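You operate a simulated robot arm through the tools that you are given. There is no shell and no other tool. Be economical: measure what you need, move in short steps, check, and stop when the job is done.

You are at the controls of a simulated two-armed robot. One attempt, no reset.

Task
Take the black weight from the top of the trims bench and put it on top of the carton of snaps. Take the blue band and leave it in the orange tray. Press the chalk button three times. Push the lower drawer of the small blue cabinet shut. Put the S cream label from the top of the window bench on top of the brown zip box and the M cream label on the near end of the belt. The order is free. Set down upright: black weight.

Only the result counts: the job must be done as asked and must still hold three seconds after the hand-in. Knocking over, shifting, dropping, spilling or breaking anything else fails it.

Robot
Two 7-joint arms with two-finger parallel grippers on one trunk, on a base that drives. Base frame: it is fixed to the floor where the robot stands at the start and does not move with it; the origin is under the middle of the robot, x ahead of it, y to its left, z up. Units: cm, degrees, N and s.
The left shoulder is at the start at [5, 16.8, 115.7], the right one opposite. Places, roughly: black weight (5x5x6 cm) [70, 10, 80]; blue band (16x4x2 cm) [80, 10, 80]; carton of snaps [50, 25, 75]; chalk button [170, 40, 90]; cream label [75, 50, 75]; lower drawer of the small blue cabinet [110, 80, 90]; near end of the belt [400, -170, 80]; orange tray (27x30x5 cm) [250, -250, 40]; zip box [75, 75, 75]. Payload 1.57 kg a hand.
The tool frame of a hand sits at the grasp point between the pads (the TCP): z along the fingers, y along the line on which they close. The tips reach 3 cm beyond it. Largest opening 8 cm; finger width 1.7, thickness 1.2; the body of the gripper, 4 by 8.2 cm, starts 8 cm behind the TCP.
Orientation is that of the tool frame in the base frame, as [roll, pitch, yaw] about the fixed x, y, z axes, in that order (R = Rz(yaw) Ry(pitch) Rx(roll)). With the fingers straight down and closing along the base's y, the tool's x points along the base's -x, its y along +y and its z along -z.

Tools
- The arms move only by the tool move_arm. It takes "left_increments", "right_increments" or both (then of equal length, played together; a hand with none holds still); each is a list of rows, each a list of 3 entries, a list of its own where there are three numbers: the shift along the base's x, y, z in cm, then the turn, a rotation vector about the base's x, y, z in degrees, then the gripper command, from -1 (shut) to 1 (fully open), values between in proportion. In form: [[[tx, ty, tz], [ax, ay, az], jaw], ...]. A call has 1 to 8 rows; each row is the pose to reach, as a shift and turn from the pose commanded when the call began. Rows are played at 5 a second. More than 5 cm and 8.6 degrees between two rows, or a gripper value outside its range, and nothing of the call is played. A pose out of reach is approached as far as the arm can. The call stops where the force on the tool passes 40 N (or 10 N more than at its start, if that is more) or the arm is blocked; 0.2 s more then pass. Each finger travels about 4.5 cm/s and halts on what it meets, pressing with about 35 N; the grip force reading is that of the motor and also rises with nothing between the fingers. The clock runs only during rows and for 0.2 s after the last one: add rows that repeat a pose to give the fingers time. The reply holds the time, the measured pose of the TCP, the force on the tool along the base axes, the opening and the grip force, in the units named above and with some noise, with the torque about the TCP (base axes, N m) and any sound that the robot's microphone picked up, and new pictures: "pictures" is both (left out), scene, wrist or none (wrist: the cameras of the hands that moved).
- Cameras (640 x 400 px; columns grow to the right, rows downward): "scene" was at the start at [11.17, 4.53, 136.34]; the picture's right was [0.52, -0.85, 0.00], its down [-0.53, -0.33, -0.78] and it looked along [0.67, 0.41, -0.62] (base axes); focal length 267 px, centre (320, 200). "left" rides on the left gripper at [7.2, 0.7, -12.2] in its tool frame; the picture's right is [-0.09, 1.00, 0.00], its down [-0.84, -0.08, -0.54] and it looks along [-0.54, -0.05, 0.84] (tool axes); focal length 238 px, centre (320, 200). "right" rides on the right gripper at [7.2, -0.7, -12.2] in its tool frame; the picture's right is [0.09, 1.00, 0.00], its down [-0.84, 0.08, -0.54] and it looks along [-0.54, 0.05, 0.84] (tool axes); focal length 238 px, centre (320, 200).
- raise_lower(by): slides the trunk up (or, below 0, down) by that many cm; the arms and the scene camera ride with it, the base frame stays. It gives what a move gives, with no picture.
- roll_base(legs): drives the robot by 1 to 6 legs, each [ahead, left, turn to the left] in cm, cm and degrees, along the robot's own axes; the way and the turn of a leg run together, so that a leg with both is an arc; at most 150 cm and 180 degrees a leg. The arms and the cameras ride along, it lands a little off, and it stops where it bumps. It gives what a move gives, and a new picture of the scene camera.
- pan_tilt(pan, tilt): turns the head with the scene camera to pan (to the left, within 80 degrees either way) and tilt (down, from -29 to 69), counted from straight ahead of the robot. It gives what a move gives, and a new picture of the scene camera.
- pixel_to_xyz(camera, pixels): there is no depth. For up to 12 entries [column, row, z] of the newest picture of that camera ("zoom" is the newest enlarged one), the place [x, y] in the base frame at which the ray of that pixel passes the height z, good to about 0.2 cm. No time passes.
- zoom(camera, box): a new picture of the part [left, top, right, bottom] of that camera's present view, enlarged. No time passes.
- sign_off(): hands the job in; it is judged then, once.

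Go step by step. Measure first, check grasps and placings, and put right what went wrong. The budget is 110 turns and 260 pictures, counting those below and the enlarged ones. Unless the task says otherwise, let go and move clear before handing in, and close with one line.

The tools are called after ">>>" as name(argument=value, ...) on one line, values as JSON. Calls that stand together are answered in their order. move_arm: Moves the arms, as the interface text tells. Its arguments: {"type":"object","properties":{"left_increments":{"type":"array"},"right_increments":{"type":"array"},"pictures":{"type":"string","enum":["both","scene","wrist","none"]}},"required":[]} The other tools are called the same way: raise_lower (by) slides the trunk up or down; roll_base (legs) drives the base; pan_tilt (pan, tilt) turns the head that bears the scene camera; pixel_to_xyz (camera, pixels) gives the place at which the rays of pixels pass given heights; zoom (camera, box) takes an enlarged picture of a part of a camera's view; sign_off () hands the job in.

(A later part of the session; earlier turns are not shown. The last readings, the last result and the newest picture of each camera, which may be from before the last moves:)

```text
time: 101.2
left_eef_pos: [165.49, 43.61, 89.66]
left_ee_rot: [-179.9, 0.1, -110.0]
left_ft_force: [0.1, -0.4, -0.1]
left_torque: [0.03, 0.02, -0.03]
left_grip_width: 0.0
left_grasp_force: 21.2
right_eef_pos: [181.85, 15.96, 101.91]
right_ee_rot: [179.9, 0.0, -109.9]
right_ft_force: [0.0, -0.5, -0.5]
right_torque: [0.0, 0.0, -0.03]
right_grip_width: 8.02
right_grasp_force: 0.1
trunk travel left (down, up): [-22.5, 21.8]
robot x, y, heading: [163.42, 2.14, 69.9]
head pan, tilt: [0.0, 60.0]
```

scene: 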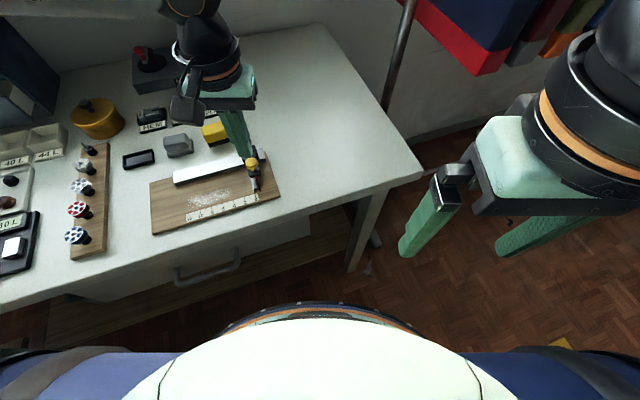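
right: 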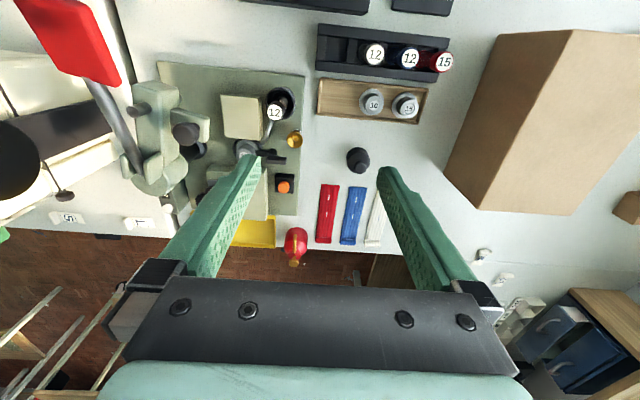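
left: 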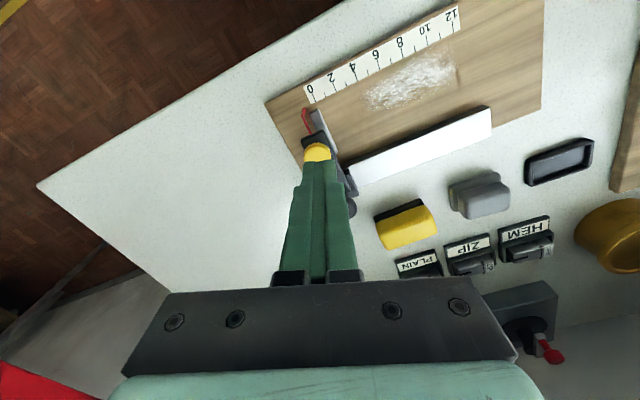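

Second click heard. Third press, then rise clear.

>>> move_arm(left_increments=[[[0, 0, -0.8], [0, 0, 0], -1], [[0, 0, -1.2], [0, 0, 0], -1], [[0, 0, -1.6], [0, 0, 0], -1], [[0, 0, -1.6], [0, 0, 0], -1]], pictures="none")

>>> move_arm(left_increments=[[[0, 0, 1.6], [0, 0, 0], -1], [[0, -1, 5], [0, 0, 0], -1], [[-1, -3, 9], [0, 0, 0], -1], [[-2, -6, 12], [0, 0, 0], -1]], pictures="none")

>>> pan_tilt(pan=30, tilt=45)

```text
time: 102.2
left_eef_pos: [165.6, 43.65, 88.09]
left_ee_rot: [-179.8, 0.3, -109.9]
left_ft_force: [-1.5, 1.5, 3.9]
left_torque: [0.07, 0.01, 0.01]
left_grip_width: 0.01
left_grasp_force: 22.1
right_eef_pos: [181.97, 15.99, 101.97]
right_ee_rot: [179.9, 0.1, -110.0]
right_ft_force: [-0.6, 0.5, 0.5]
right_torque: [0.0, -0.01, -0.02]
right_grip_width: 8.0
right_grasp_force: 0.1
trunk travel left (down, up): [-22.5, 21.8]
robot x, y, heading: [163.19, 2.15, 70.2]
head pan, tilt: [0.0, 60.0]
heard: click
```

```text
time: 103.2
left_eef_pos: [163.75, 37.5, 100.25]
left_ee_rot: [-180.0, 0.3, -110.0]
left_ft_force: [-0.5, -0.6, -0.4]
left_torque: [0.01, 0.02, -0.02]
left_grip_width: 0.0
left_grasp_force: 21.6
right_eef_pos: [181.8, 15.89, 101.97]
right_ee_rot: [179.9, 0.1, -110.0]
right_ft_force: [-0.1, 0.1, 0.0]
right_torque: [-0.02, -0.01, 0.0]
right_grip_width: 8.01
right_grasp_force: 0.1
trunk travel left (down, up): [-22.5, 21.8]
robot x, y, heading: [163.06, 2.09, 69.9]
head pan, tilt: [0.0, 60.0]
```

```text
time: 104.1
left_eef_pos: [163.79, 37.48, 100.24]
left_ee_rot: [-179.8, 0.4, -110.0]
left_ft_force: [0.2, 0.1, 0.5]
left_torque: [0.0, 0.0, 0.02]
left_grip_width: 0.0
left_grasp_force: 21.8
right_eef_pos: [181.9, 15.96, 101.99]
right_ee_rot: [179.9, 0.1, -110.0]
right_ft_force: [0.6, -0.3, 0.3]
right_torque: [-0.01, 0.01, 0.03]
right_grip_width: 8.01
right_grasp_force: 0.0
trunk travel left (down, up): [-22.5, 21.8]
robot x, y, heading: [163.61, 2.33, 70.1]
head pan, tilt: [30.0, 45.0]
```

scene: 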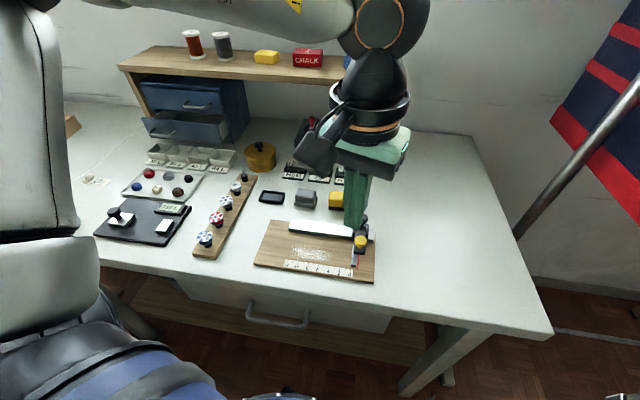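

Third click heard; button done. Now the lower drawer: zoom in and measure the drawer front, trays, and lower shelf.

>>> zoom(camera="scene", box=[70, 30, 290, 200])

>>> pixel_to_xyz(camera="scene", pixels=[[155, 148, 80], [155, 148, 78], [228, 143, 80], [143, 118, 88], [215, 115, 88], [150, 108, 88], [213, 108, 88], [118, 66, 100], [160, 170, 79.5], [230, 168, 79.5], [165, 128, 85], [200, 340, 15]])

```text
2.35 times, centred on (180, 115) of scene
```

zoom: 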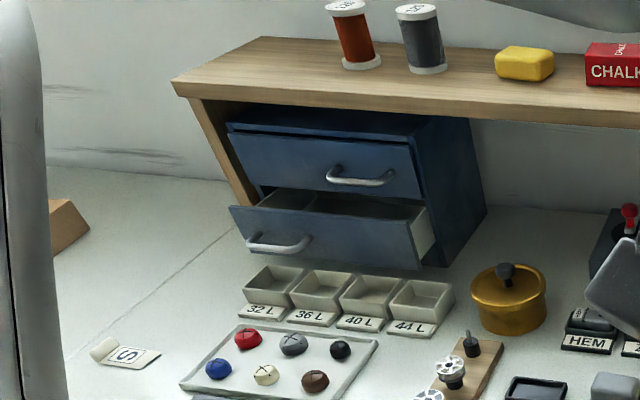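

```text
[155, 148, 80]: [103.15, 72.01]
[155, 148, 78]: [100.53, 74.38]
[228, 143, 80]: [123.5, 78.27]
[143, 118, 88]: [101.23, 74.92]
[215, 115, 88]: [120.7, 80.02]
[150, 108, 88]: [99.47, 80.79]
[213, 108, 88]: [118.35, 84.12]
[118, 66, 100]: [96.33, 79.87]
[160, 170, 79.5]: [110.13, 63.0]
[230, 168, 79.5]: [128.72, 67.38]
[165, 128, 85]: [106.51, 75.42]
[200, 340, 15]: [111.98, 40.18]
```

Drawer face is near y≈72–76, x 101–121, behind the button trays. I'll strafe left to about (126,6) keeping heading 70.

>>> roll_base(legs=[[-8, 36.5, 0]])

>>> pan_tilt(pan=25, tilt=45)

```text
time: 107.9
left_eef_pos: [126.54, 42.44, 100.21]
left_ee_rot: [-179.8, 0.3, -109.7]
left_ft_force: [0.7, 0.2, 0.3]
left_torque: [0.01, -0.05, 0.01]
left_grip_width: 0.0
left_grasp_force: 21.3
right_eef_pos: [144.74, 21.04, 101.87]
right_ee_rot: [180.0, 0.0, -109.9]
right_ft_force: [-0.6, -0.9, 0.8]
right_torque: [-0.05, 0.0, 0.0]
right_grip_width: 8.02
right_grasp_force: 0.2
trunk travel left (down, up): [-22.5, 21.8]
robot x, y, heading: [126.63, 7.01, 70.2]
head pan, tilt: [30.0, 45.0]
```

scene: 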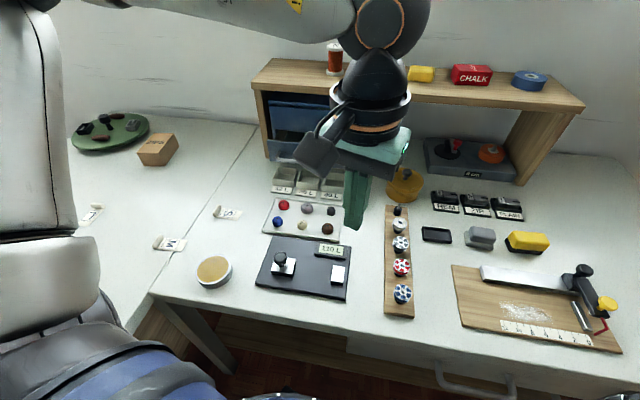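

```text
time: 108.5
left_eef_pos: [126.55, 42.4, 100.18]
left_ee_rot: [-179.9, 0.3, -109.9]
left_ft_force: [0.6, -0.1, 0.4]
left_torque: [-0.01, -0.01, 0.01]
left_grip_width: 0.0
left_grasp_force: 21.4
right_eef_pos: [144.78, 20.94, 102.03]
right_ee_rot: [180.0, 0.1, -109.9]
right_ft_force: [-0.6, -0.8, -0.2]
right_torque: [-0.04, -0.03, -0.01]
right_grip_width: 7.98
right_grasp_force: 0.1
trunk travel left (down, up): [-22.5, 21.8]
robot x, y, heading: [126.36, 6.99, 70.4]
head pan, tilt: [25.0, 45.0]
```

scene: 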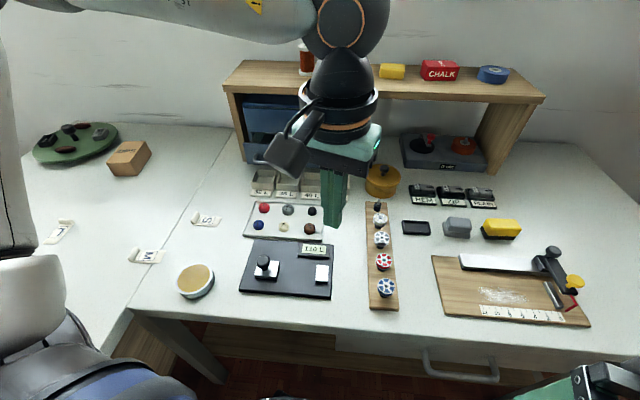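

Good vantage. Move the left hand toward (111,50,102), squaring its yaw to the bench.

>>> move_arm(left_increments=[[[-4, 1, 1], [0, 0, 5], -1], [[-8, 2, 2], [0, 0, 10], -1], [[-12, 4, 3], [0, 0, 15], -1], [[-15.5, 6, 3], [0, 0, 20], -1]], pictures="none")

>>> move_arm(left_increments=[[[0, 1, 0], [8, 0, 0], -1], [[0, 2, 0], [16, 0, 0], -1], [[0, 3, 0], [24, 0, 0], -1], [[0, 4, 0], [32, 0, 0], -1], [[0, 5, 0], [40, 0, 0], -1], [[0, 6, -1], [45, 0, 0], -1]], pictures="both")

```text
time: 109.5
left_eef_pos: [111.03, 48.29, 103.08]
left_ee_rot: [-179.8, 0.3, -89.7]
left_ft_force: [-0.4, 1.1, -0.1]
left_torque: [0.01, -0.04, 0.01]
left_grip_width: 0.0
left_grasp_force: 21.1
right_eef_pos: [144.71, 20.93, 101.95]
right_ee_rot: [179.9, 0.0, -109.9]
right_ft_force: [-0.4, 0.2, 0.1]
right_torque: [-0.02, -0.03, -0.01]
right_grip_width: 7.98
right_grasp_force: 0.1
trunk travel left (down, up): [-22.5, 21.8]
robot x, y, heading: [126.53, 7.22, 70.2]
head pan, tilt: [25.0, 45.0]
```

```text
time: 111.0
left_eef_pos: [110.94, 54.57, 102.18]
left_ee_rot: [-179.6, 45.4, -89.7]
left_ft_force: [0.8, -1.2, -0.4]
left_torque: [0.03, -0.01, 0.01]
left_grip_width: 0.01
left_grasp_force: 21.1
right_eef_pos: [144.8, 21.09, 101.93]
right_ee_rot: [179.9, -0.1, -109.7]
right_ft_force: [0.4, 0.2, 0.3]
right_torque: [-0.02, -0.04, -0.01]
right_grip_width: 7.98
right_grasp_force: 0.1
trunk travel left (down, up): [-22.5, 21.8]
robot x, y, heading: [126.4, 7.34, 70.3]
head pan, tilt: [25.0, 45.0]
```

scene: 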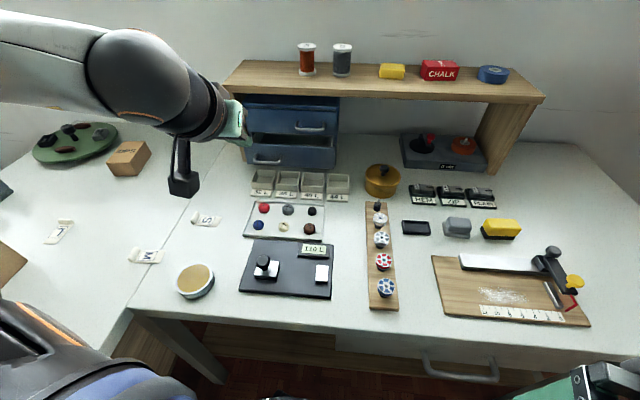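
left: 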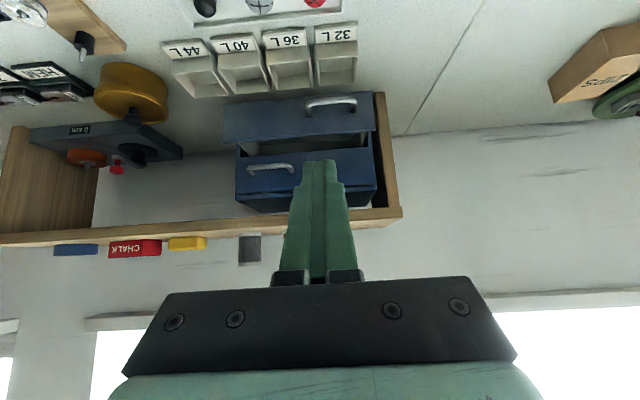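

The lower drawer front is clear in the wrist view (cols 222–375, rows 95–140). Triangulate with the scene view.

>>> zoom(camera="scene", box=[210, 80, 370, 200])

>>> zoom(camera="left", box=[140, 20, 420, 220])

```text
3.33 times, centred on (290, 140) of scene
```

zoom: 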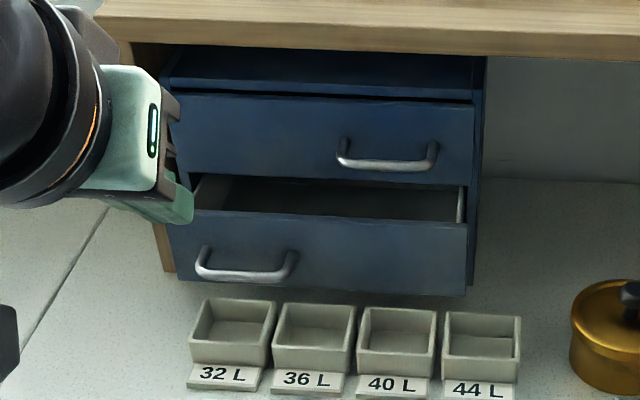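

```text
2.00 times, centred on (280, 120) of left
```

zoom: 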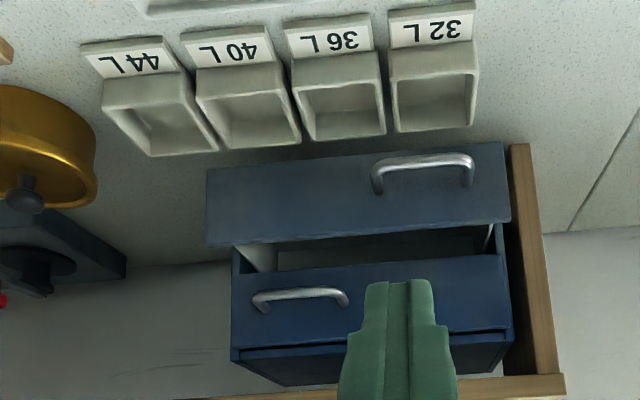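

>>> pixel_to_xyz(camera="scene", pixels=[[333.8, 146.6, 86], [333.8, 146.6, 88], [333.8, 146.6, 90], [333.8, 168.8, 79.5], [333.8, 168.8, 82], [333.8, 117, 95], [212, 88, 103]])

>>> pixel_to_xyz(camera="left", pixels=[[223.5, 142.5, 86], [223.5, 142.5, 88], [223.5, 142.5, 90], [223.5, 105, 79.5], [223.5, 105, 82], [371, 131, 88], [236, 156, 88], [395, 210, 103], [30, 240, 103]])

```text
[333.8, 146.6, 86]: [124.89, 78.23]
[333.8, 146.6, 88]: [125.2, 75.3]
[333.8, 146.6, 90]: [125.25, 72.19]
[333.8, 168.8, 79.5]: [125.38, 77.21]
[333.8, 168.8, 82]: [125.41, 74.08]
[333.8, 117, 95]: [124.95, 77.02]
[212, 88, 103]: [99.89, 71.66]
```

```text
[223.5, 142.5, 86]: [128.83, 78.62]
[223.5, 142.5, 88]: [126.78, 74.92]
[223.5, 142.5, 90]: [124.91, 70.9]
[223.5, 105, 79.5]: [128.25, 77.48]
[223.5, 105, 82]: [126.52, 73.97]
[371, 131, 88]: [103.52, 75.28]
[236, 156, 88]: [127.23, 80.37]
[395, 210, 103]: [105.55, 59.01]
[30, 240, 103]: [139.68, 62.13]
```

The lower drawer front: x 104–126, z 83–89, y≈73.4; push between the two handles at x≈115. Approach over the trays.

>>> move_arm(left_increments=[[[1.5, 3, -3], [0, 0, 0], -1], [[3, 6, -6], [0, 0, 0], -1], [[4.1, 9, -9.5], [0, 0, 0], -1], [[4.1, 12, -13], [0, 0, 0], -1], [[4.1, 13.3, -15], [0, 0, 0], -1], [[4.1, 13.3, -15], [0, 0, 0], -1]], pictures="both")

```text
time: 112.3
left_eef_pos: [115.18, 67.8, 87.15]
left_ee_rot: [-179.6, 45.3, -89.7]
left_ft_force: [0.0, -0.7, 0.4]
left_torque: [0.0, 0.01, 0.02]
left_grip_width: 0.0
left_grasp_force: 21.1
right_eef_pos: [144.7, 21.04, 102.0]
right_ee_rot: [179.9, 0.0, -109.8]
right_ft_force: [-0.2, -0.2, -0.5]
right_torque: [0.02, -0.01, -0.01]
right_grip_width: 7.98
right_grasp_force: 0.1
trunk travel left (down, up): [-22.5, 21.8]
robot x, y, heading: [126.26, 7.29, 70.1]
head pan, tilt: [25.0, 45.0]
```

scene: 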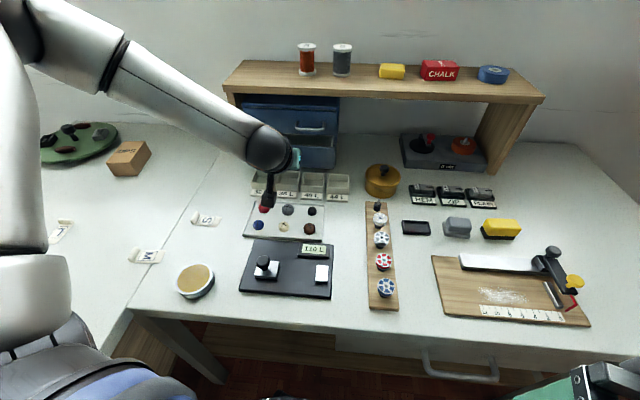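
left: 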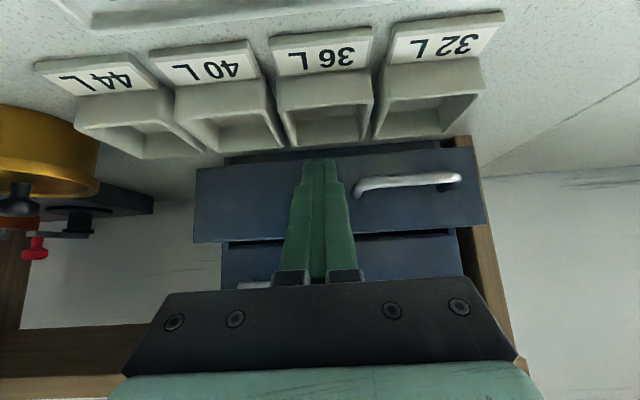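

Tips sit just right of the handle before the drawer front. Push in +y gradually.

>>> move_arm(left_increments=[[[0, 1.5, 0], [0, 0, 0], -1], [[0, 3, 0], [0, 0, 0], -1], [[0, 4.5, 0], [0, 0, 0], -1], [[0, 6, 0], [0, 0, 0], -1], [[0, 7, 0], [0, 0, 0], -1]], pictures="both")

```text
time: 113.5
left_eef_pos: [115.02, 74.0, 87.12]
left_ee_rot: [-179.7, 44.9, -89.7]
left_ft_force: [-4.5, -34.4, 5.2]
left_torque: [-0.42, 0.21, 0.12]
left_grip_width: 0.0
left_grasp_force: 20.7
right_eef_pos: [144.68, 20.68, 101.98]
right_ee_rot: [179.8, 0.3, -109.7]
right_ft_force: [0.7, -1.2, -0.1]
right_torque: [-0.01, 0.0, -0.04]
right_grip_width: 8.01
right_grasp_force: 0.1
trunk travel left (down, up): [-22.5, 21.8]
robot x, y, heading: [126.5, 7.23, 70.3]
head pan, tilt: [25.0, 45.0]
```

scene: 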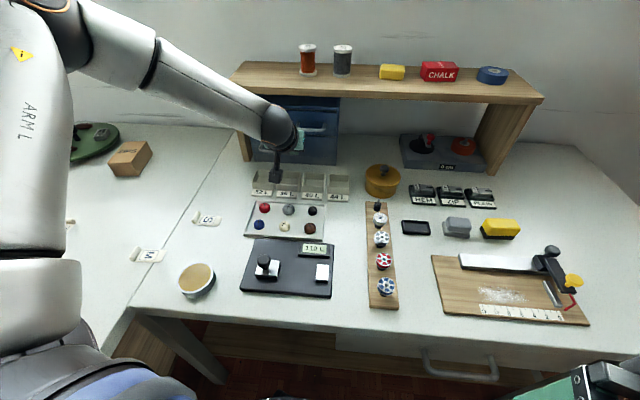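
left: 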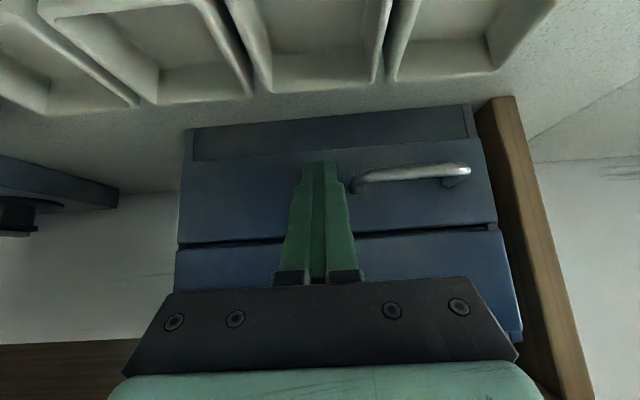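

34 N against the stop and the two fronts look flush. Withdraw and verify.

>>> move_arm(left_increments=[[[0, -1, 0], [0, 0, 0], -1], [[0, -4, 1], [0, 0, 0], -1], [[0, -8, 4], [0, 0, 0], -1], [[0, -12, 7], [0, 0, 0], -1], [[0, -15, 10], [0, 0, 0], -1], [[0, -18, 13], [0, 0, 0], -1]], pictures="both")

>>> zoom(camera="scene", box=[210, 80, 370, 200])

>>> zoom(camera="scene", box=[120, 190, 240, 280])

```text
time: 115.0
left_eef_pos: [115.14, 56.92, 100.28]
left_ee_rot: [-179.6, 45.2, -89.8]
left_ft_force: [0.6, -0.2, -0.7]
left_torque: [0.0, -0.01, -0.02]
left_grip_width: 0.0
left_grasp_force: 21.8
right_eef_pos: [144.65, 20.88, 101.89]
right_ee_rot: [179.9, 0.0, -109.8]
right_ft_force: [-0.5, 0.0, 0.6]
right_torque: [0.04, -0.01, 0.01]
right_grip_width: 8.02
right_grasp_force: 0.0
trunk travel left (down, up): [-22.5, 21.8]
robot x, y, heading: [126.57, 7.36, 70.2]
head pan, tilt: [25.0, 45.0]
```

scene: 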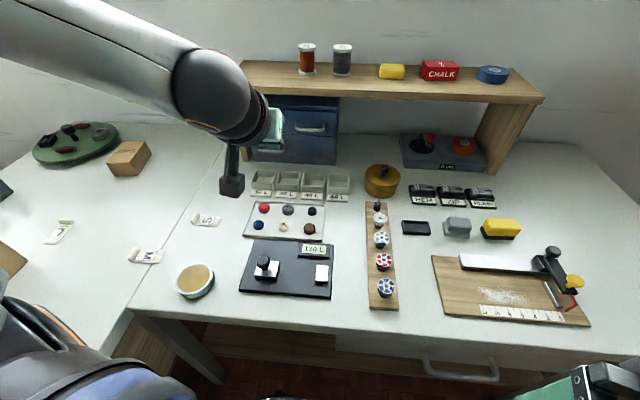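
left: 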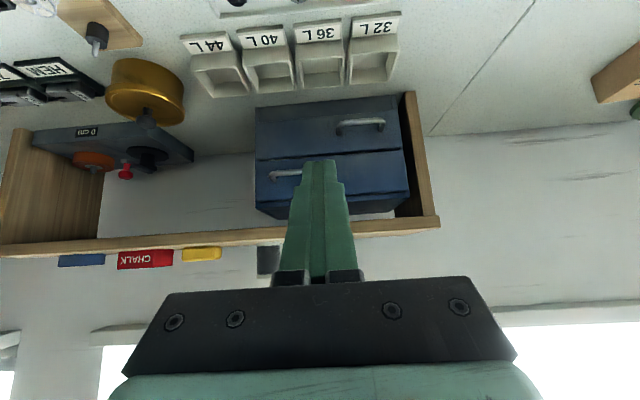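

```text
3.33 times, centred on (290, 140) of scene
```

zoom: 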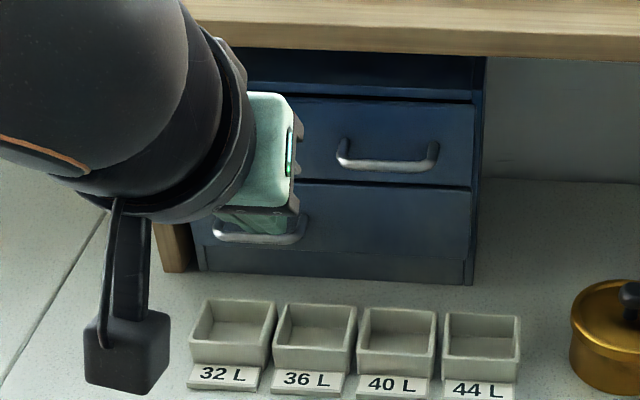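

```text
4.44 times, centred on (180, 235) of scene
```

zoom: 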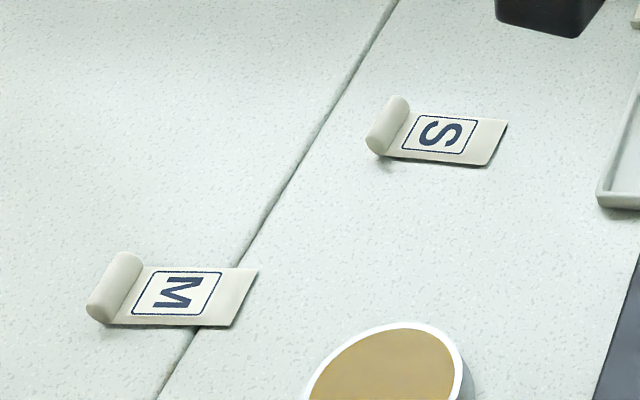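

The drawer is shut flush. Now measure S, M rolls and the zip box.

>>> pixel_to_xyz(camera="zoom", pixels=[[388, 125, 80.3], [500, 145, 79.6], [115, 290, 80.3], [245, 300, 79.6], [400, 100, 80.3], [376, 150, 80.3], [133, 256, 80.3], [97, 318, 80.3]])

>>> zoom(camera="scene", box=[20, 110, 180, 210])

>>> pixel_to_xyz(camera="zoom", pixels=[[345, 175, 85], [410, 125, 85], [435, 205, 85], [522, 130, 85], [438, 265, 79.5], [345, 240, 79.5]])

```text
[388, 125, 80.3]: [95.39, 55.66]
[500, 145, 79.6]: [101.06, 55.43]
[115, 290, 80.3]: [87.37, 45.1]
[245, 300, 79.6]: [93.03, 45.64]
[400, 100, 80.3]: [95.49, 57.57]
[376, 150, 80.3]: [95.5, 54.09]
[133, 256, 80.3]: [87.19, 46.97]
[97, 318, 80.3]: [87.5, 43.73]
```

```text
4.00 times, centred on (100, 160) of scene
```

zoom: 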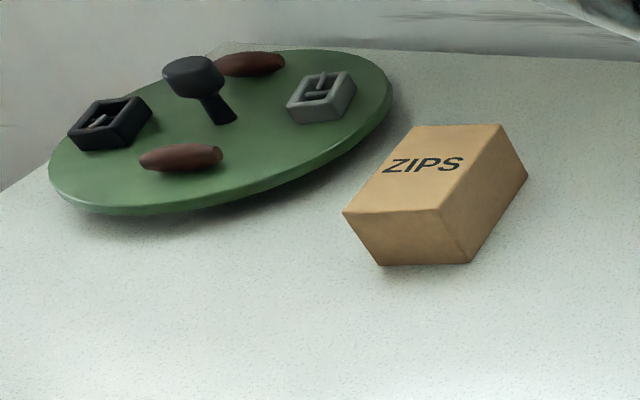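

```text
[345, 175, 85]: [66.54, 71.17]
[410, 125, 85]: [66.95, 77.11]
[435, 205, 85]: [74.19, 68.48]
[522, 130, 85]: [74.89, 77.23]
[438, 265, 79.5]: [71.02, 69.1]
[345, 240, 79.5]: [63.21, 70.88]
```

S roll ≈(95.4,55.7), M roll ≈(87.3,45.3), zip box top centre ≈(69,73,85.5). Tuck the left hand and raise the trunk, then turn to face the trims bench (heading 180) for M and the band.

>>> move_arm(left_increments=[[[0, -2, 0], [-7.5, 0, 0], 0], [[0, -4.5, 0.5], [-15, 0, 0], 1], [[0, -7, 1], [-22.5, 0, 0], 1], [[0, -9.5, 1], [-30, 0, 0], 1], [[0, -12, 1], [-37.5, 0, 0], 1], [[0, -14, 1], [-45, 0, 0], 1]], pictures="none")

>>> raise_lower(by=14)

>>> roll_base(legs=[[0, 0, 110]])

>>> pan_tilt(pan=-5, tilt=55)

```text
time: 116.3
left_eef_pos: [115.15, 42.81, 101.29]
left_ee_rot: [-179.9, 0.2, -89.8]
left_ft_force: [0.0, 0.1, -0.7]
left_torque: [-0.01, 0.03, 0.0]
left_grip_width: 8.01
left_grasp_force: 0.0
right_eef_pos: [144.68, 20.9, 101.96]
right_ee_rot: [179.9, -0.1, -109.8]
right_ft_force: [0.3, 0.3, -0.2]
right_torque: [-0.02, 0.0, 0.0]
right_grip_width: 8.0
right_grasp_force: 0.0
trunk travel left (down, up): [-22.5, 21.8]
robot x, y, heading: [126.59, 7.51, 70.3]
head pan, tilt: [25.0, 45.0]
```

```text
time: 118.0
left_eef_pos: [115.26, 42.9, 115.3]
left_ee_rot: [-179.9, 0.3, -89.9]
left_ft_force: [-0.1, -0.9, -0.4]
left_torque: [-0.01, -0.02, 0.01]
left_grip_width: 8.02
left_grasp_force: 0.0
right_eef_pos: [144.75, 21.0, 115.98]
right_ee_rot: [179.9, -0.1, -109.6]
right_ft_force: [-0.3, -0.3, -0.9]
right_torque: [0.03, -0.01, 0.01]
right_grip_width: 8.0
right_grasp_force: 0.1
trunk travel left (down, up): [-36.5, 7.8]
robot x, y, heading: [126.45, 7.11, 70.2]
head pan, tilt: [25.0, 45.0]
```

```text
time: 123.0
left_eef_pos: [96.81, -15.49, 115.27]
left_ee_rot: [-179.7, 0.3, 20.2]
left_ft_force: [0.1, -0.1, 0.0]
left_torque: [-0.01, -0.02, 0.01]
left_grip_width: 8.0
left_grasp_force: 0.0
right_eef_pos: [107.07, 19.73, 115.84]
right_ee_rot: [179.9, -0.1, 0.3]
right_ft_force: [0.2, 0.9, 0.3]
right_torque: [0.0, 0.01, -0.03]
right_grip_width: 7.98
right_grasp_force: 0.0
trunk travel left (down, up): [-36.5, 7.8]
robot x, y, heading: [126.02, 6.88, -179.8]
head pan, tilt: [25.0, 45.0]
```

scene: 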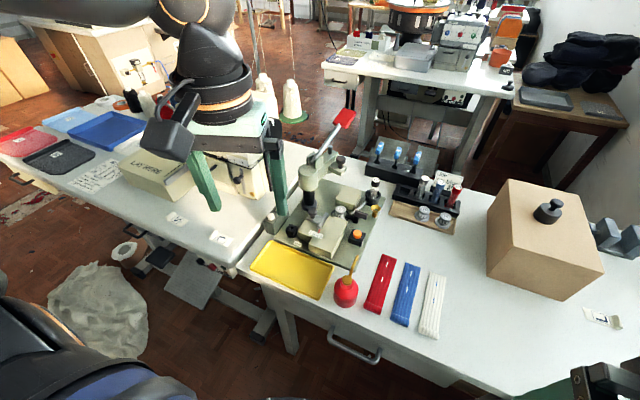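

```text
time: 124.0
left_eef_pos: [96.79, -15.49, 115.2]
left_ee_rot: [-179.9, 0.3, 20.2]
left_ft_force: [0.0, -0.1, 0.0]
left_torque: [-0.04, 0.02, -0.01]
left_grip_width: 7.99
left_grasp_force: 0.0
right_eef_pos: [107.13, 19.77, 115.92]
right_ee_rot: [179.9, 0.1, 0.2]
right_ft_force: [-0.3, 0.5, 0.6]
right_torque: [0.0, 0.02, 0.01]
right_grip_width: 8.0
right_grasp_force: 0.2
trunk travel left (down, up): [-36.5, 7.8]
robot x, y, heading: [126.32, 6.81, -179.9]
head pan, tilt: [-5.0, 55.0]
```

scene: 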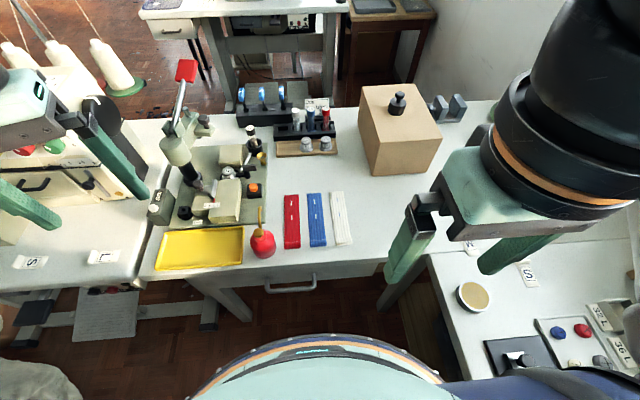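

Facing the bench: band rolls at (317,245), M at (472,247) by the right gripper. Measure band, then lower the trunk.

>>> zoom(camera="scene", box=[260, 170, 380, 280])

>>> pixel_to_xyz(camera="zoom", pixels=[[275, 385, 80.5], [352, 380, 80.5], [310, 375, 81.5], [300, 260, 79.8], [240, 110, 79.8], [300, 465, 79.5], [220, 395, 80.5]])

>>> raise_lower(by=-14)

```text
3.64 times, centred on (320, 225) of scene
```

zoom: 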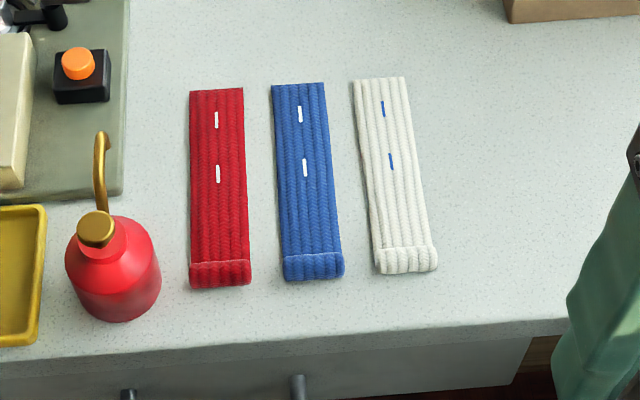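

```text
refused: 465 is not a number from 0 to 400
```

```text
time: 125.6
left_eef_pos: [96.7, -15.54, 101.42]
left_ee_rot: [-179.8, 0.2, 20.2]
left_ft_force: [-0.6, 0.1, -0.9]
left_torque: [0.0, 0.0, 0.01]
left_grip_width: 8.0
left_grasp_force: 0.0
right_eef_pos: [107.04, 19.74, 101.96]
right_ee_rot: [179.8, -0.1, 0.2]
right_ft_force: [0.2, 0.3, 0.4]
right_torque: [-0.01, 0.02, 0.03]
right_grip_width: 8.01
right_grasp_force: 0.0
trunk travel left (down, up): [-22.5, 21.8]
robot x, y, heading: [126.22, 7.1, -179.4]
head pan, tilt: [-5.0, 55.0]
```

>>> pixel_to_xyz(camera="zoom", pixels=[[283, 268, 80.5], [345, 265, 80.5], [314, 265, 80.8], [312, 255, 80], [298, 84, 79.8], [272, 84, 79.8], [326, 84, 79.8], [250, 270, 80.5], [377, 262, 80.5], [300, 340, 79.5]])

>>> move_arm(left_increments=[[[0, 4, 0], [0, 0, -5], 0.25], [[-1, 8, 0], [0, 0, -10], 0.25], [[-2, 12, 0], [0, 0, -15], 0.25], [[-3, 16, -2], [0, 0, -20], 0.25], [[-4, 20, -4], [0, 0, -20], 0.25], [[-5, 23, -6], [0, 0, -20], 0.25]], pictures="both")

```text
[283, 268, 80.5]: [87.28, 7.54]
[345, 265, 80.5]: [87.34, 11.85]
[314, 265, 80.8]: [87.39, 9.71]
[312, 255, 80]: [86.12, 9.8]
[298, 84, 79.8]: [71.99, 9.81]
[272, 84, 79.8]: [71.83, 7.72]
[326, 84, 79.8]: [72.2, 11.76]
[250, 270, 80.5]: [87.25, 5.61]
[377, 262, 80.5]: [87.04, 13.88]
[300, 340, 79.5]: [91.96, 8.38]
```

```text
time: 127.0
left_eef_pos: [93.68, -2.62, 100.3]
left_ee_rot: [-179.7, 0.3, 0.5]
left_ft_force: [0.8, 0.4, -0.3]
left_torque: [-0.01, 0.03, 0.01]
left_grip_width: 5.0
left_grasp_force: 0.0
left hand out of reach, approached as far as the arm can: row 4, 5, 6
right_eef_pos: [107.12, 19.81, 101.88]
right_ee_rot: [179.9, 0.1, 0.2]
right_ft_force: [-0.3, 0.7, 0.5]
right_torque: [0.05, -0.01, 0.0]
right_grip_width: 7.99
right_grasp_force: 0.0
trunk travel left (down, up): [-22.5, 21.8]
robot x, y, heading: [126.39, 7.61, -179.9]
head pan, tilt: [-5.0, 55.0]
```

scene: 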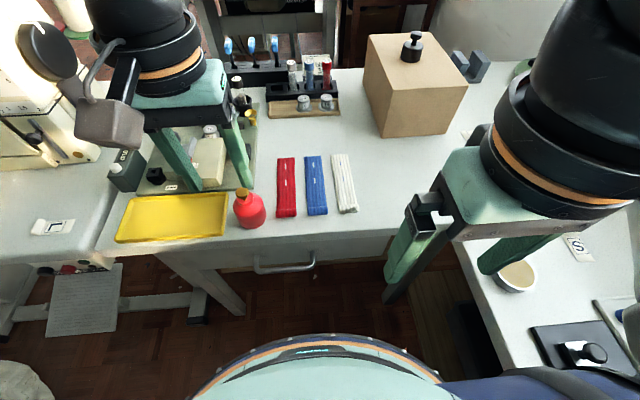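
left: 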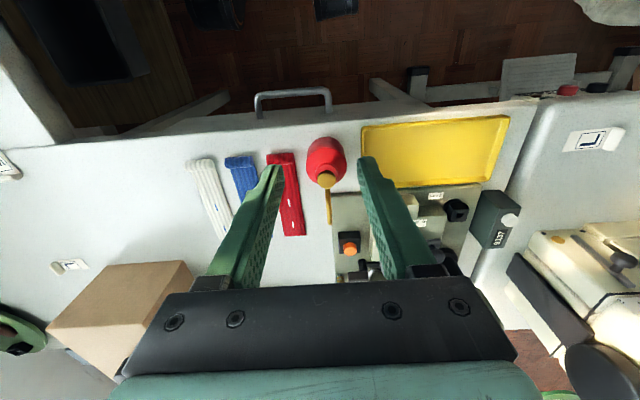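

Left can't reach inward at this heading. Turning right 20° (heading 160) brings the band to the left hand's side and M/S to the right hand's side.

>>> roll_base(legs=[[0, 0, -20]])

>>> pan_tilt(pan=5, tilt=55)

```text
time: 128.5
left_eef_pos: [92.42, 9.15, 100.46]
left_ee_rot: [-179.7, 0.3, -19.5]
left_ft_force: [0.0, 1.4, 0.2]
left_torque: [-0.01, 0.03, -0.01]
left_grip_width: 5.01
left_grasp_force: 0.0
right_eef_pos: [112.54, 25.52, 101.97]
right_ee_rot: [180.0, 0.0, -19.6]
right_ft_force: [-0.3, 0.4, 0.2]
right_torque: [-0.02, 0.05, 0.01]
right_grip_width: 7.99
right_grasp_force: 0.0
trunk travel left (down, up): [-22.5, 21.8]
robot x, y, heading: [126.2, 7.3, 160.2]
head pan, tilt: [-5.0, 55.0]
```

scene: 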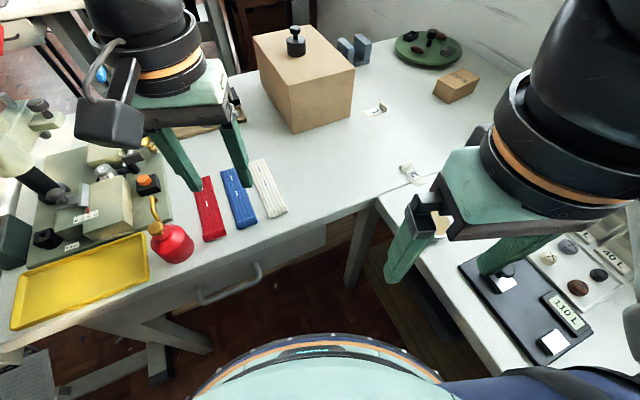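

```text
time: 129.2
left_eef_pos: [92.27, 9.05, 100.41]
left_ee_rot: [-179.7, 0.3, -19.6]
left_ft_force: [0.3, 0.3, -0.1]
left_torque: [0.02, -0.03, 0.01]
left_grip_width: 5.0
left_grasp_force: 0.0
right_eef_pos: [112.53, 25.51, 101.87]
right_ee_rot: [179.8, -0.1, -19.7]
right_ft_force: [0.5, 0.3, 0.6]
right_torque: [0.01, -0.01, -0.04]
right_grip_width: 7.99
right_grasp_force: 0.1
trunk travel left (down, up): [-22.5, 21.8]
robot x, y, heading: [126.68, 7.26, 160.1]
head pan, tilt: [5.0, 55.0]
```

scene: 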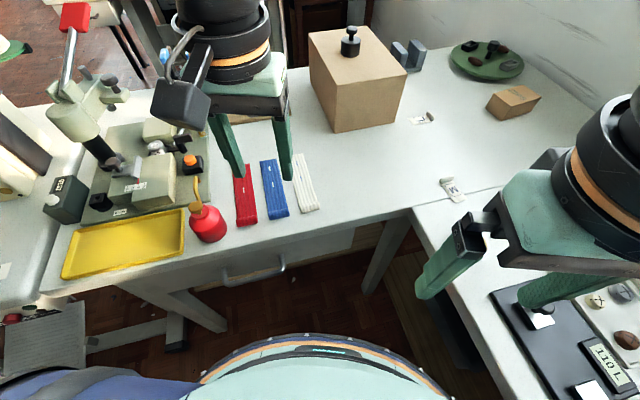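

Left hand is at (92.3,9.1). Align over the band roll (87.3,9.75), squaring yaw, and inspect.

>>> move_arm(left_increments=[[[-1.5, 0.2, -2], [0, 0, 7], 0.25], [[-3, 0.4, -4], [0, 0, 14], 0.25], [[-5, 0.7, -7], [0, 0, 20], 0.25], [[-5, 0.7, -11], [0, 0, 20], 0.25], [[-5, 0.7, -11], [0, 0, 20], 0.25]], pictures="both")

```text
time: 130.4
left_eef_pos: [87.26, 9.52, 89.26]
left_ee_rot: [-179.6, 0.4, 0.6]
left_ft_force: [-1.0, 0.4, -0.7]
left_torque: [0.05, 0.01, -0.01]
left_grip_width: 5.0
left_grasp_force: 0.0
left hand out of reach, approached as far as the arm can: row 4
right_eef_pos: [112.49, 25.62, 101.98]
right_ee_rot: [179.9, 0.0, -19.7]
right_ft_force: [-0.1, 0.8, 0.3]
right_torque: [0.01, 0.0, 0.0]
right_grip_width: 8.02
right_grasp_force: 0.1
trunk travel left (down, up): [-22.5, 21.8]
robot x, y, heading: [126.33, 6.74, 160.3]
head pan, tilt: [5.0, 55.0]
```

scene: 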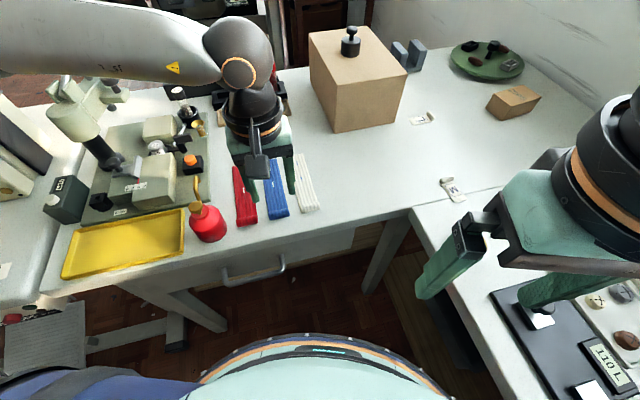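
left: 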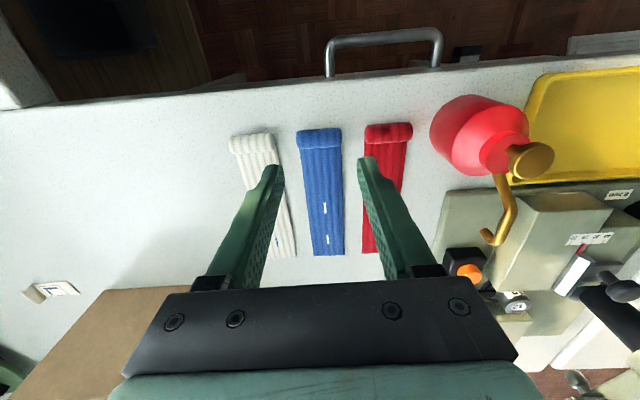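

Blue band is centred between fingers; check roll coordinates.

>>> pixel_to_xyz(camera="left", pixels=[[319, 138, 81], [319, 148, 80], [297, 140, 80.5], [342, 140, 80.5], [319, 128, 80], [366, 137, 80.5], [276, 145, 80.5]])

```text
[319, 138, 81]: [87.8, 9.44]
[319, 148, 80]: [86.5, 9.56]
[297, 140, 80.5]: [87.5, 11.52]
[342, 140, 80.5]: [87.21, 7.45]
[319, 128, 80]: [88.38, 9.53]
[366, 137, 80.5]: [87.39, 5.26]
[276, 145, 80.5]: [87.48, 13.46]
```

Gaps are fine with opening 5.0. Descend to TCP z≈83 and close on the roll.

>>> move_arm(left_increments=[[[0.2, 0, -3], [0, 0, 0], 0.25], [[0.2, 0, -5], [0, 0, 0], 0.25], [[0.2, 0, -6.2], [0, 0, 0], 0.25], [[0.2, 0, -6.2], [0, 0, 0], -0.1], [[0.2, 0, -6.2], [0, 0, 0], -0.5], [[0.2, 0, -6.2], [0, 0, 0], -0.5]], pictures="wrist")

```text
time: 131.2
left_eef_pos: [87.54, 8.45, 84.84]
left_ee_rot: [-179.0, 0.8, 0.7]
left_ft_force: [8.2, -1.8, 21.1]
left_torque: [-0.67, -0.28, 0.26]
left_grip_width: 5.13
left_grasp_force: 0.6
left hand out of reach, approached as far as the arm can: row 1, 2, 3
right_eef_pos: [112.64, 25.62, 102.03]
right_ee_rot: [180.0, 0.0, -19.6]
right_ft_force: [0.1, 0.8, 0.6]
right_torque: [0.0, -0.01, 0.02]
right_grip_width: 8.0
right_grasp_force: 0.0
trunk travel left (down, up): [-22.5, 21.8]
robot x, y, heading: [126.46, 6.93, 160.4]
head pan, tilt: [5.0, 55.0]
stopped in row 3 (left hand): the force on the tool passed its limit at 50 N (the readings are from after the stop); the commanded pose is now the measured one
```

left: 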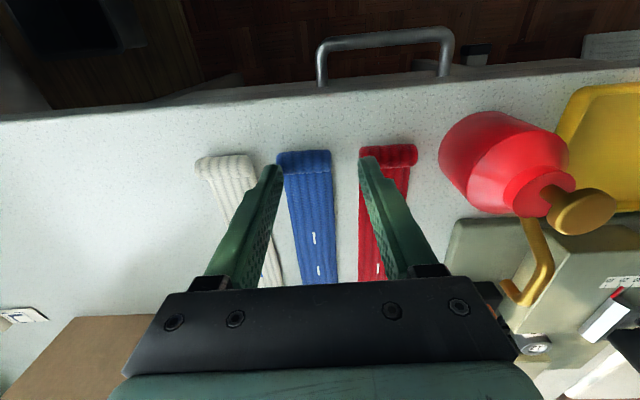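

Out-of-reach clipping shifted the hand to y 8.45 and a finger pressed the red band's roll. Lift straight up and check.

>>> move_arm(left_increments=[[[0, 0, 1], [0, 0, 0], 0.25], [[0, 0, 3], [0, 0, 0], 0.25], [[0, 0, 5], [0, 0, 0], 0.25]], pictures="both")

>>> zoom(camera="left", box=[200, 100, 440, 270])

```text
time: 132.0
left_eef_pos: [87.43, 8.46, 89.5]
left_ee_rot: [-179.1, 0.7, 0.5]
left_ft_force: [0.1, -0.4, 0.4]
left_torque: [0.01, 0.03, -0.02]
left_grip_width: 5.01
left_grasp_force: 0.0
right_eef_pos: [112.52, 25.52, 101.89]
right_ee_rot: [179.8, 0.0, -19.7]
right_ft_force: [-0.6, -0.4, 0.0]
right_torque: [0.03, -0.02, 0.02]
right_grip_width: 8.0
right_grasp_force: 0.0
trunk travel left (down, up): [-22.5, 21.8]
robot x, y, heading: [126.12, 7.35, 160.3]
head pan, tilt: [5.0, 55.0]
```

scene: 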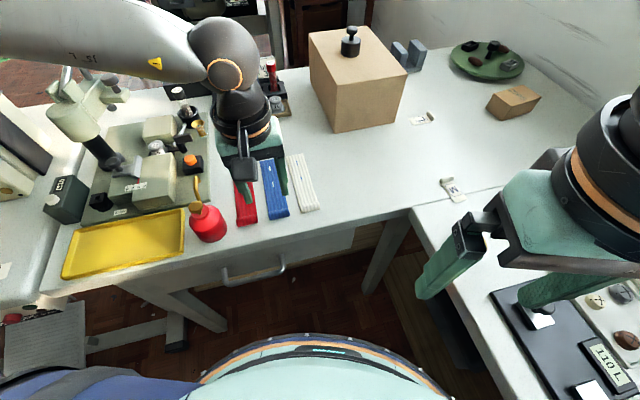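
left: 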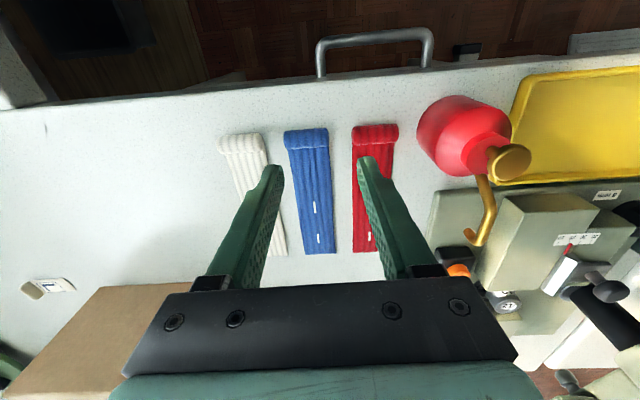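

```text
2.35 times, centred on (320, 185) of left
```

zoom: 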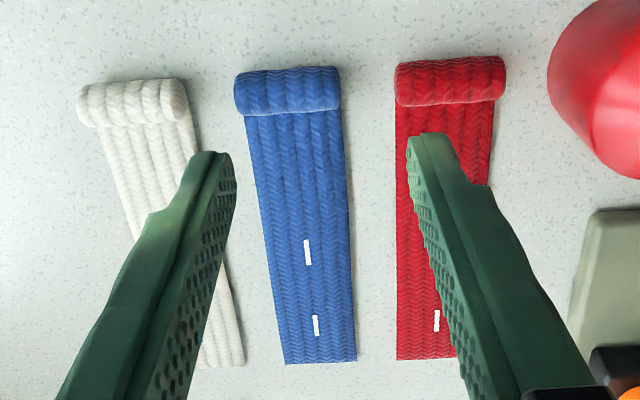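

The red band looks undisturbed. I'll raise the hand, turn right 15° more and lower the trunk so the spot is well inside the left workspace.

>>> pixel_to_xyz(camera="left", pixels=[[352, 134, 80.5], [398, 132, 80.5], [375, 250, 79.8], [285, 138, 80.5], [329, 135, 80.5]])

>>> move_arm(left_increments=[[[0, 0, 4], [0, 0, 0], 0.25], [[0, 0, 8], [0, 0, 0], 0.25], [[0, 0, 11], [0, 0, 0], 0.25]], pictures="none")

>>> roll_base(legs=[[0, 0, -15]])

>>> raise_lower(by=-6)

```text
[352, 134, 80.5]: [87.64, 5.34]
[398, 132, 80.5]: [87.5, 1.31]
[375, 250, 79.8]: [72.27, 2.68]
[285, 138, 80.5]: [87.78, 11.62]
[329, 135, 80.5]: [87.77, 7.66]
```

```text
time: 132.8
left_eef_pos: [87.25, 7.95, 100.48]
left_ee_rot: [-179.0, 0.8, 0.5]
left_ft_force: [0.4, -0.5, -0.4]
left_torque: [0.02, 0.02, 0.01]
left_grip_width: 5.03
left_grasp_force: 0.0
right_eef_pos: [112.6, 25.49, 101.89]
right_ee_rot: [179.9, 0.1, -19.7]
right_ft_force: [-0.9, -1.0, -0.9]
right_torque: [0.01, 0.01, -0.05]
right_grip_width: 8.01
right_grasp_force: 0.1
trunk travel left (down, up): [-22.5, 21.8]
robot x, y, heading: [125.9, 6.89, 160.1]
head pan, tilt: [5.0, 55.0]
```

```text
time: 134.1
left_eef_pos: [88.85, 18.15, 100.56]
left_ee_rot: [-179.0, 0.8, -14.4]
left_ft_force: [-0.1, 1.3, 0.3]
left_torque: [-0.03, 0.01, -0.01]
left_grip_width: 5.01
left_grasp_force: 0.1
right_eef_pos: [117.79, 28.58, 102.05]
right_ee_rot: [179.9, -0.1, -34.5]
right_ft_force: [-0.5, 1.0, 0.8]
right_torque: [0.01, 0.01, 0.02]
right_grip_width: 8.01
right_grasp_force: 0.1
trunk travel left (down, up): [-22.5, 21.8]
robot x, y, heading: [126.53, 7.06, 145.2]
head pan, tilt: [5.0, 55.0]
```

scene: 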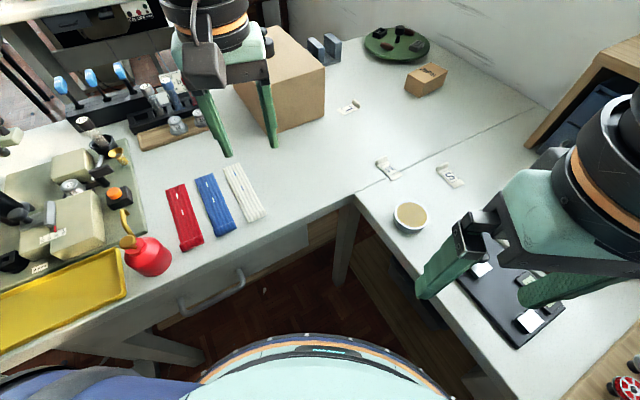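

```text
time: 135.1
left_eef_pos: [88.86, 18.18, 94.54]
left_ee_rot: [-179.0, 0.7, -14.4]
left_ft_force: [0.1, 0.5, -0.7]
left_torque: [-0.01, -0.03, 0.0]
left_grip_width: 4.97
left_grasp_force: 0.1
right_eef_pos: [117.78, 28.47, 95.91]
right_ee_rot: [179.9, 0.2, -34.6]
right_ft_force: [-0.4, 0.0, 0.0]
right_torque: [0.01, -0.03, 0.01]
right_grip_width: 8.0
right_grasp_force: 0.1
trunk travel left (down, up): [-16.5, 27.8]
robot x, y, heading: [126.53, 7.12, 145.3]
head pan, tilt: [5.0, 55.0]
```

Red band confirmed at its place. Move left over the blue roll again.

>>> move_arm(left_increments=[[[0, -4, 0], [0, 0, 7], 0.25], [[-0.7, -8, -2], [0, 0, 14.4], 0.25], [[-1.3, -8.6, -6], [0, 0, 14.4], 0.25], [[-1.3, -8.6, -7], [0, 0, 14.4], 0.25], [[-1.3, -8.6, -7], [0, 0, 14.4], 0.25]], pictures="both")

```text
time: 136.3
left_eef_pos: [87.69, 9.52, 87.41]
left_ee_rot: [-179.1, 0.7, 0.0]
left_ft_force: [0.4, 0.4, 0.2]
left_torque: [-0.01, 0.01, -0.04]
left_grip_width: 5.02
left_grasp_force: 0.1
right_eef_pos: [117.8, 28.49, 95.97]
right_ee_rot: [179.9, -0.1, -34.7]
right_ft_force: [0.0, 0.3, 0.7]
right_torque: [-0.01, -0.02, 0.01]
right_grip_width: 8.01
right_grasp_force: 0.1
trunk travel left (down, up): [-16.5, 27.8]
robot x, y, heading: [126.71, 7.42, 145.6]
head pan, tilt: [5.0, 55.0]
```

scene: 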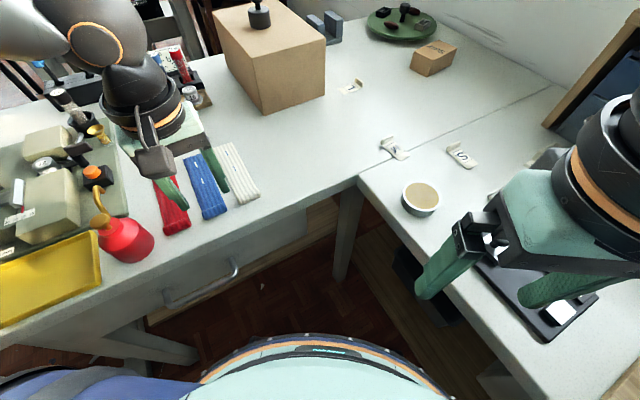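
left: 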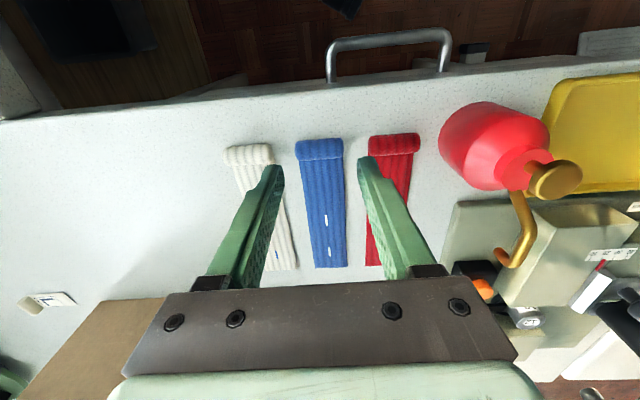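

No clipping now and the band is centred. Descend and close.

>>> move_arm(left_increments=[[[-0.1, 0.05, -2.5], [0, 0, 0], 0.22], [[-0.1, 0.05, -3.6], [0, 0, 0], 0.22], [[-0.1, 0.05, -4.4], [0, 0, 0], 0.22], [[-0.1, 0.05, -4.4], [0, 0, 0], 0], [[-0.1, 0.05, -4.4], [0, 0, 0], -0.5], [[-0.1, 0.05, -4.4], [0, 0, 0], -0.5]], pictures="wrist")

```text
time: 137.7
left_eef_pos: [87.6, 9.58, 82.98]
left_ee_rot: [-179.0, 0.7, 0.0]
left_ft_force: [1.0, -1.8, 2.6]
left_torque: [-0.16, -0.02, 0.01]
left_grip_width: 3.93
left_grasp_force: 28.3
right_eef_pos: [117.86, 28.37, 95.95]
right_ee_rot: [179.9, 0.0, -34.6]
right_ft_force: [-0.5, -0.4, -0.5]
right_torque: [-0.02, 0.01, -0.01]
right_grip_width: 8.01
right_grasp_force: 0.1
trunk travel left (down, up): [-16.5, 27.8]
robot x, y, heading: [126.19, 7.14, 145.1]
head pan, tilt: [5.0, 55.0]
```

left: 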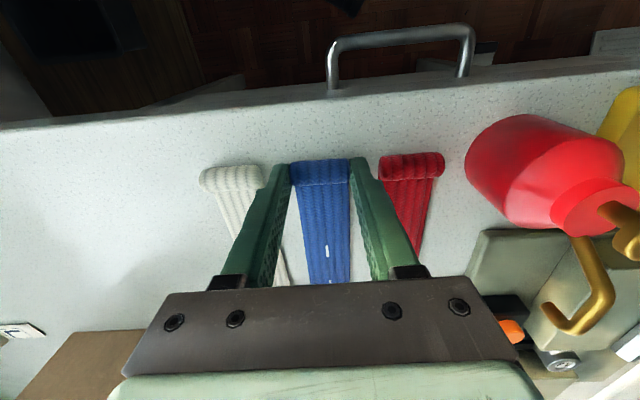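

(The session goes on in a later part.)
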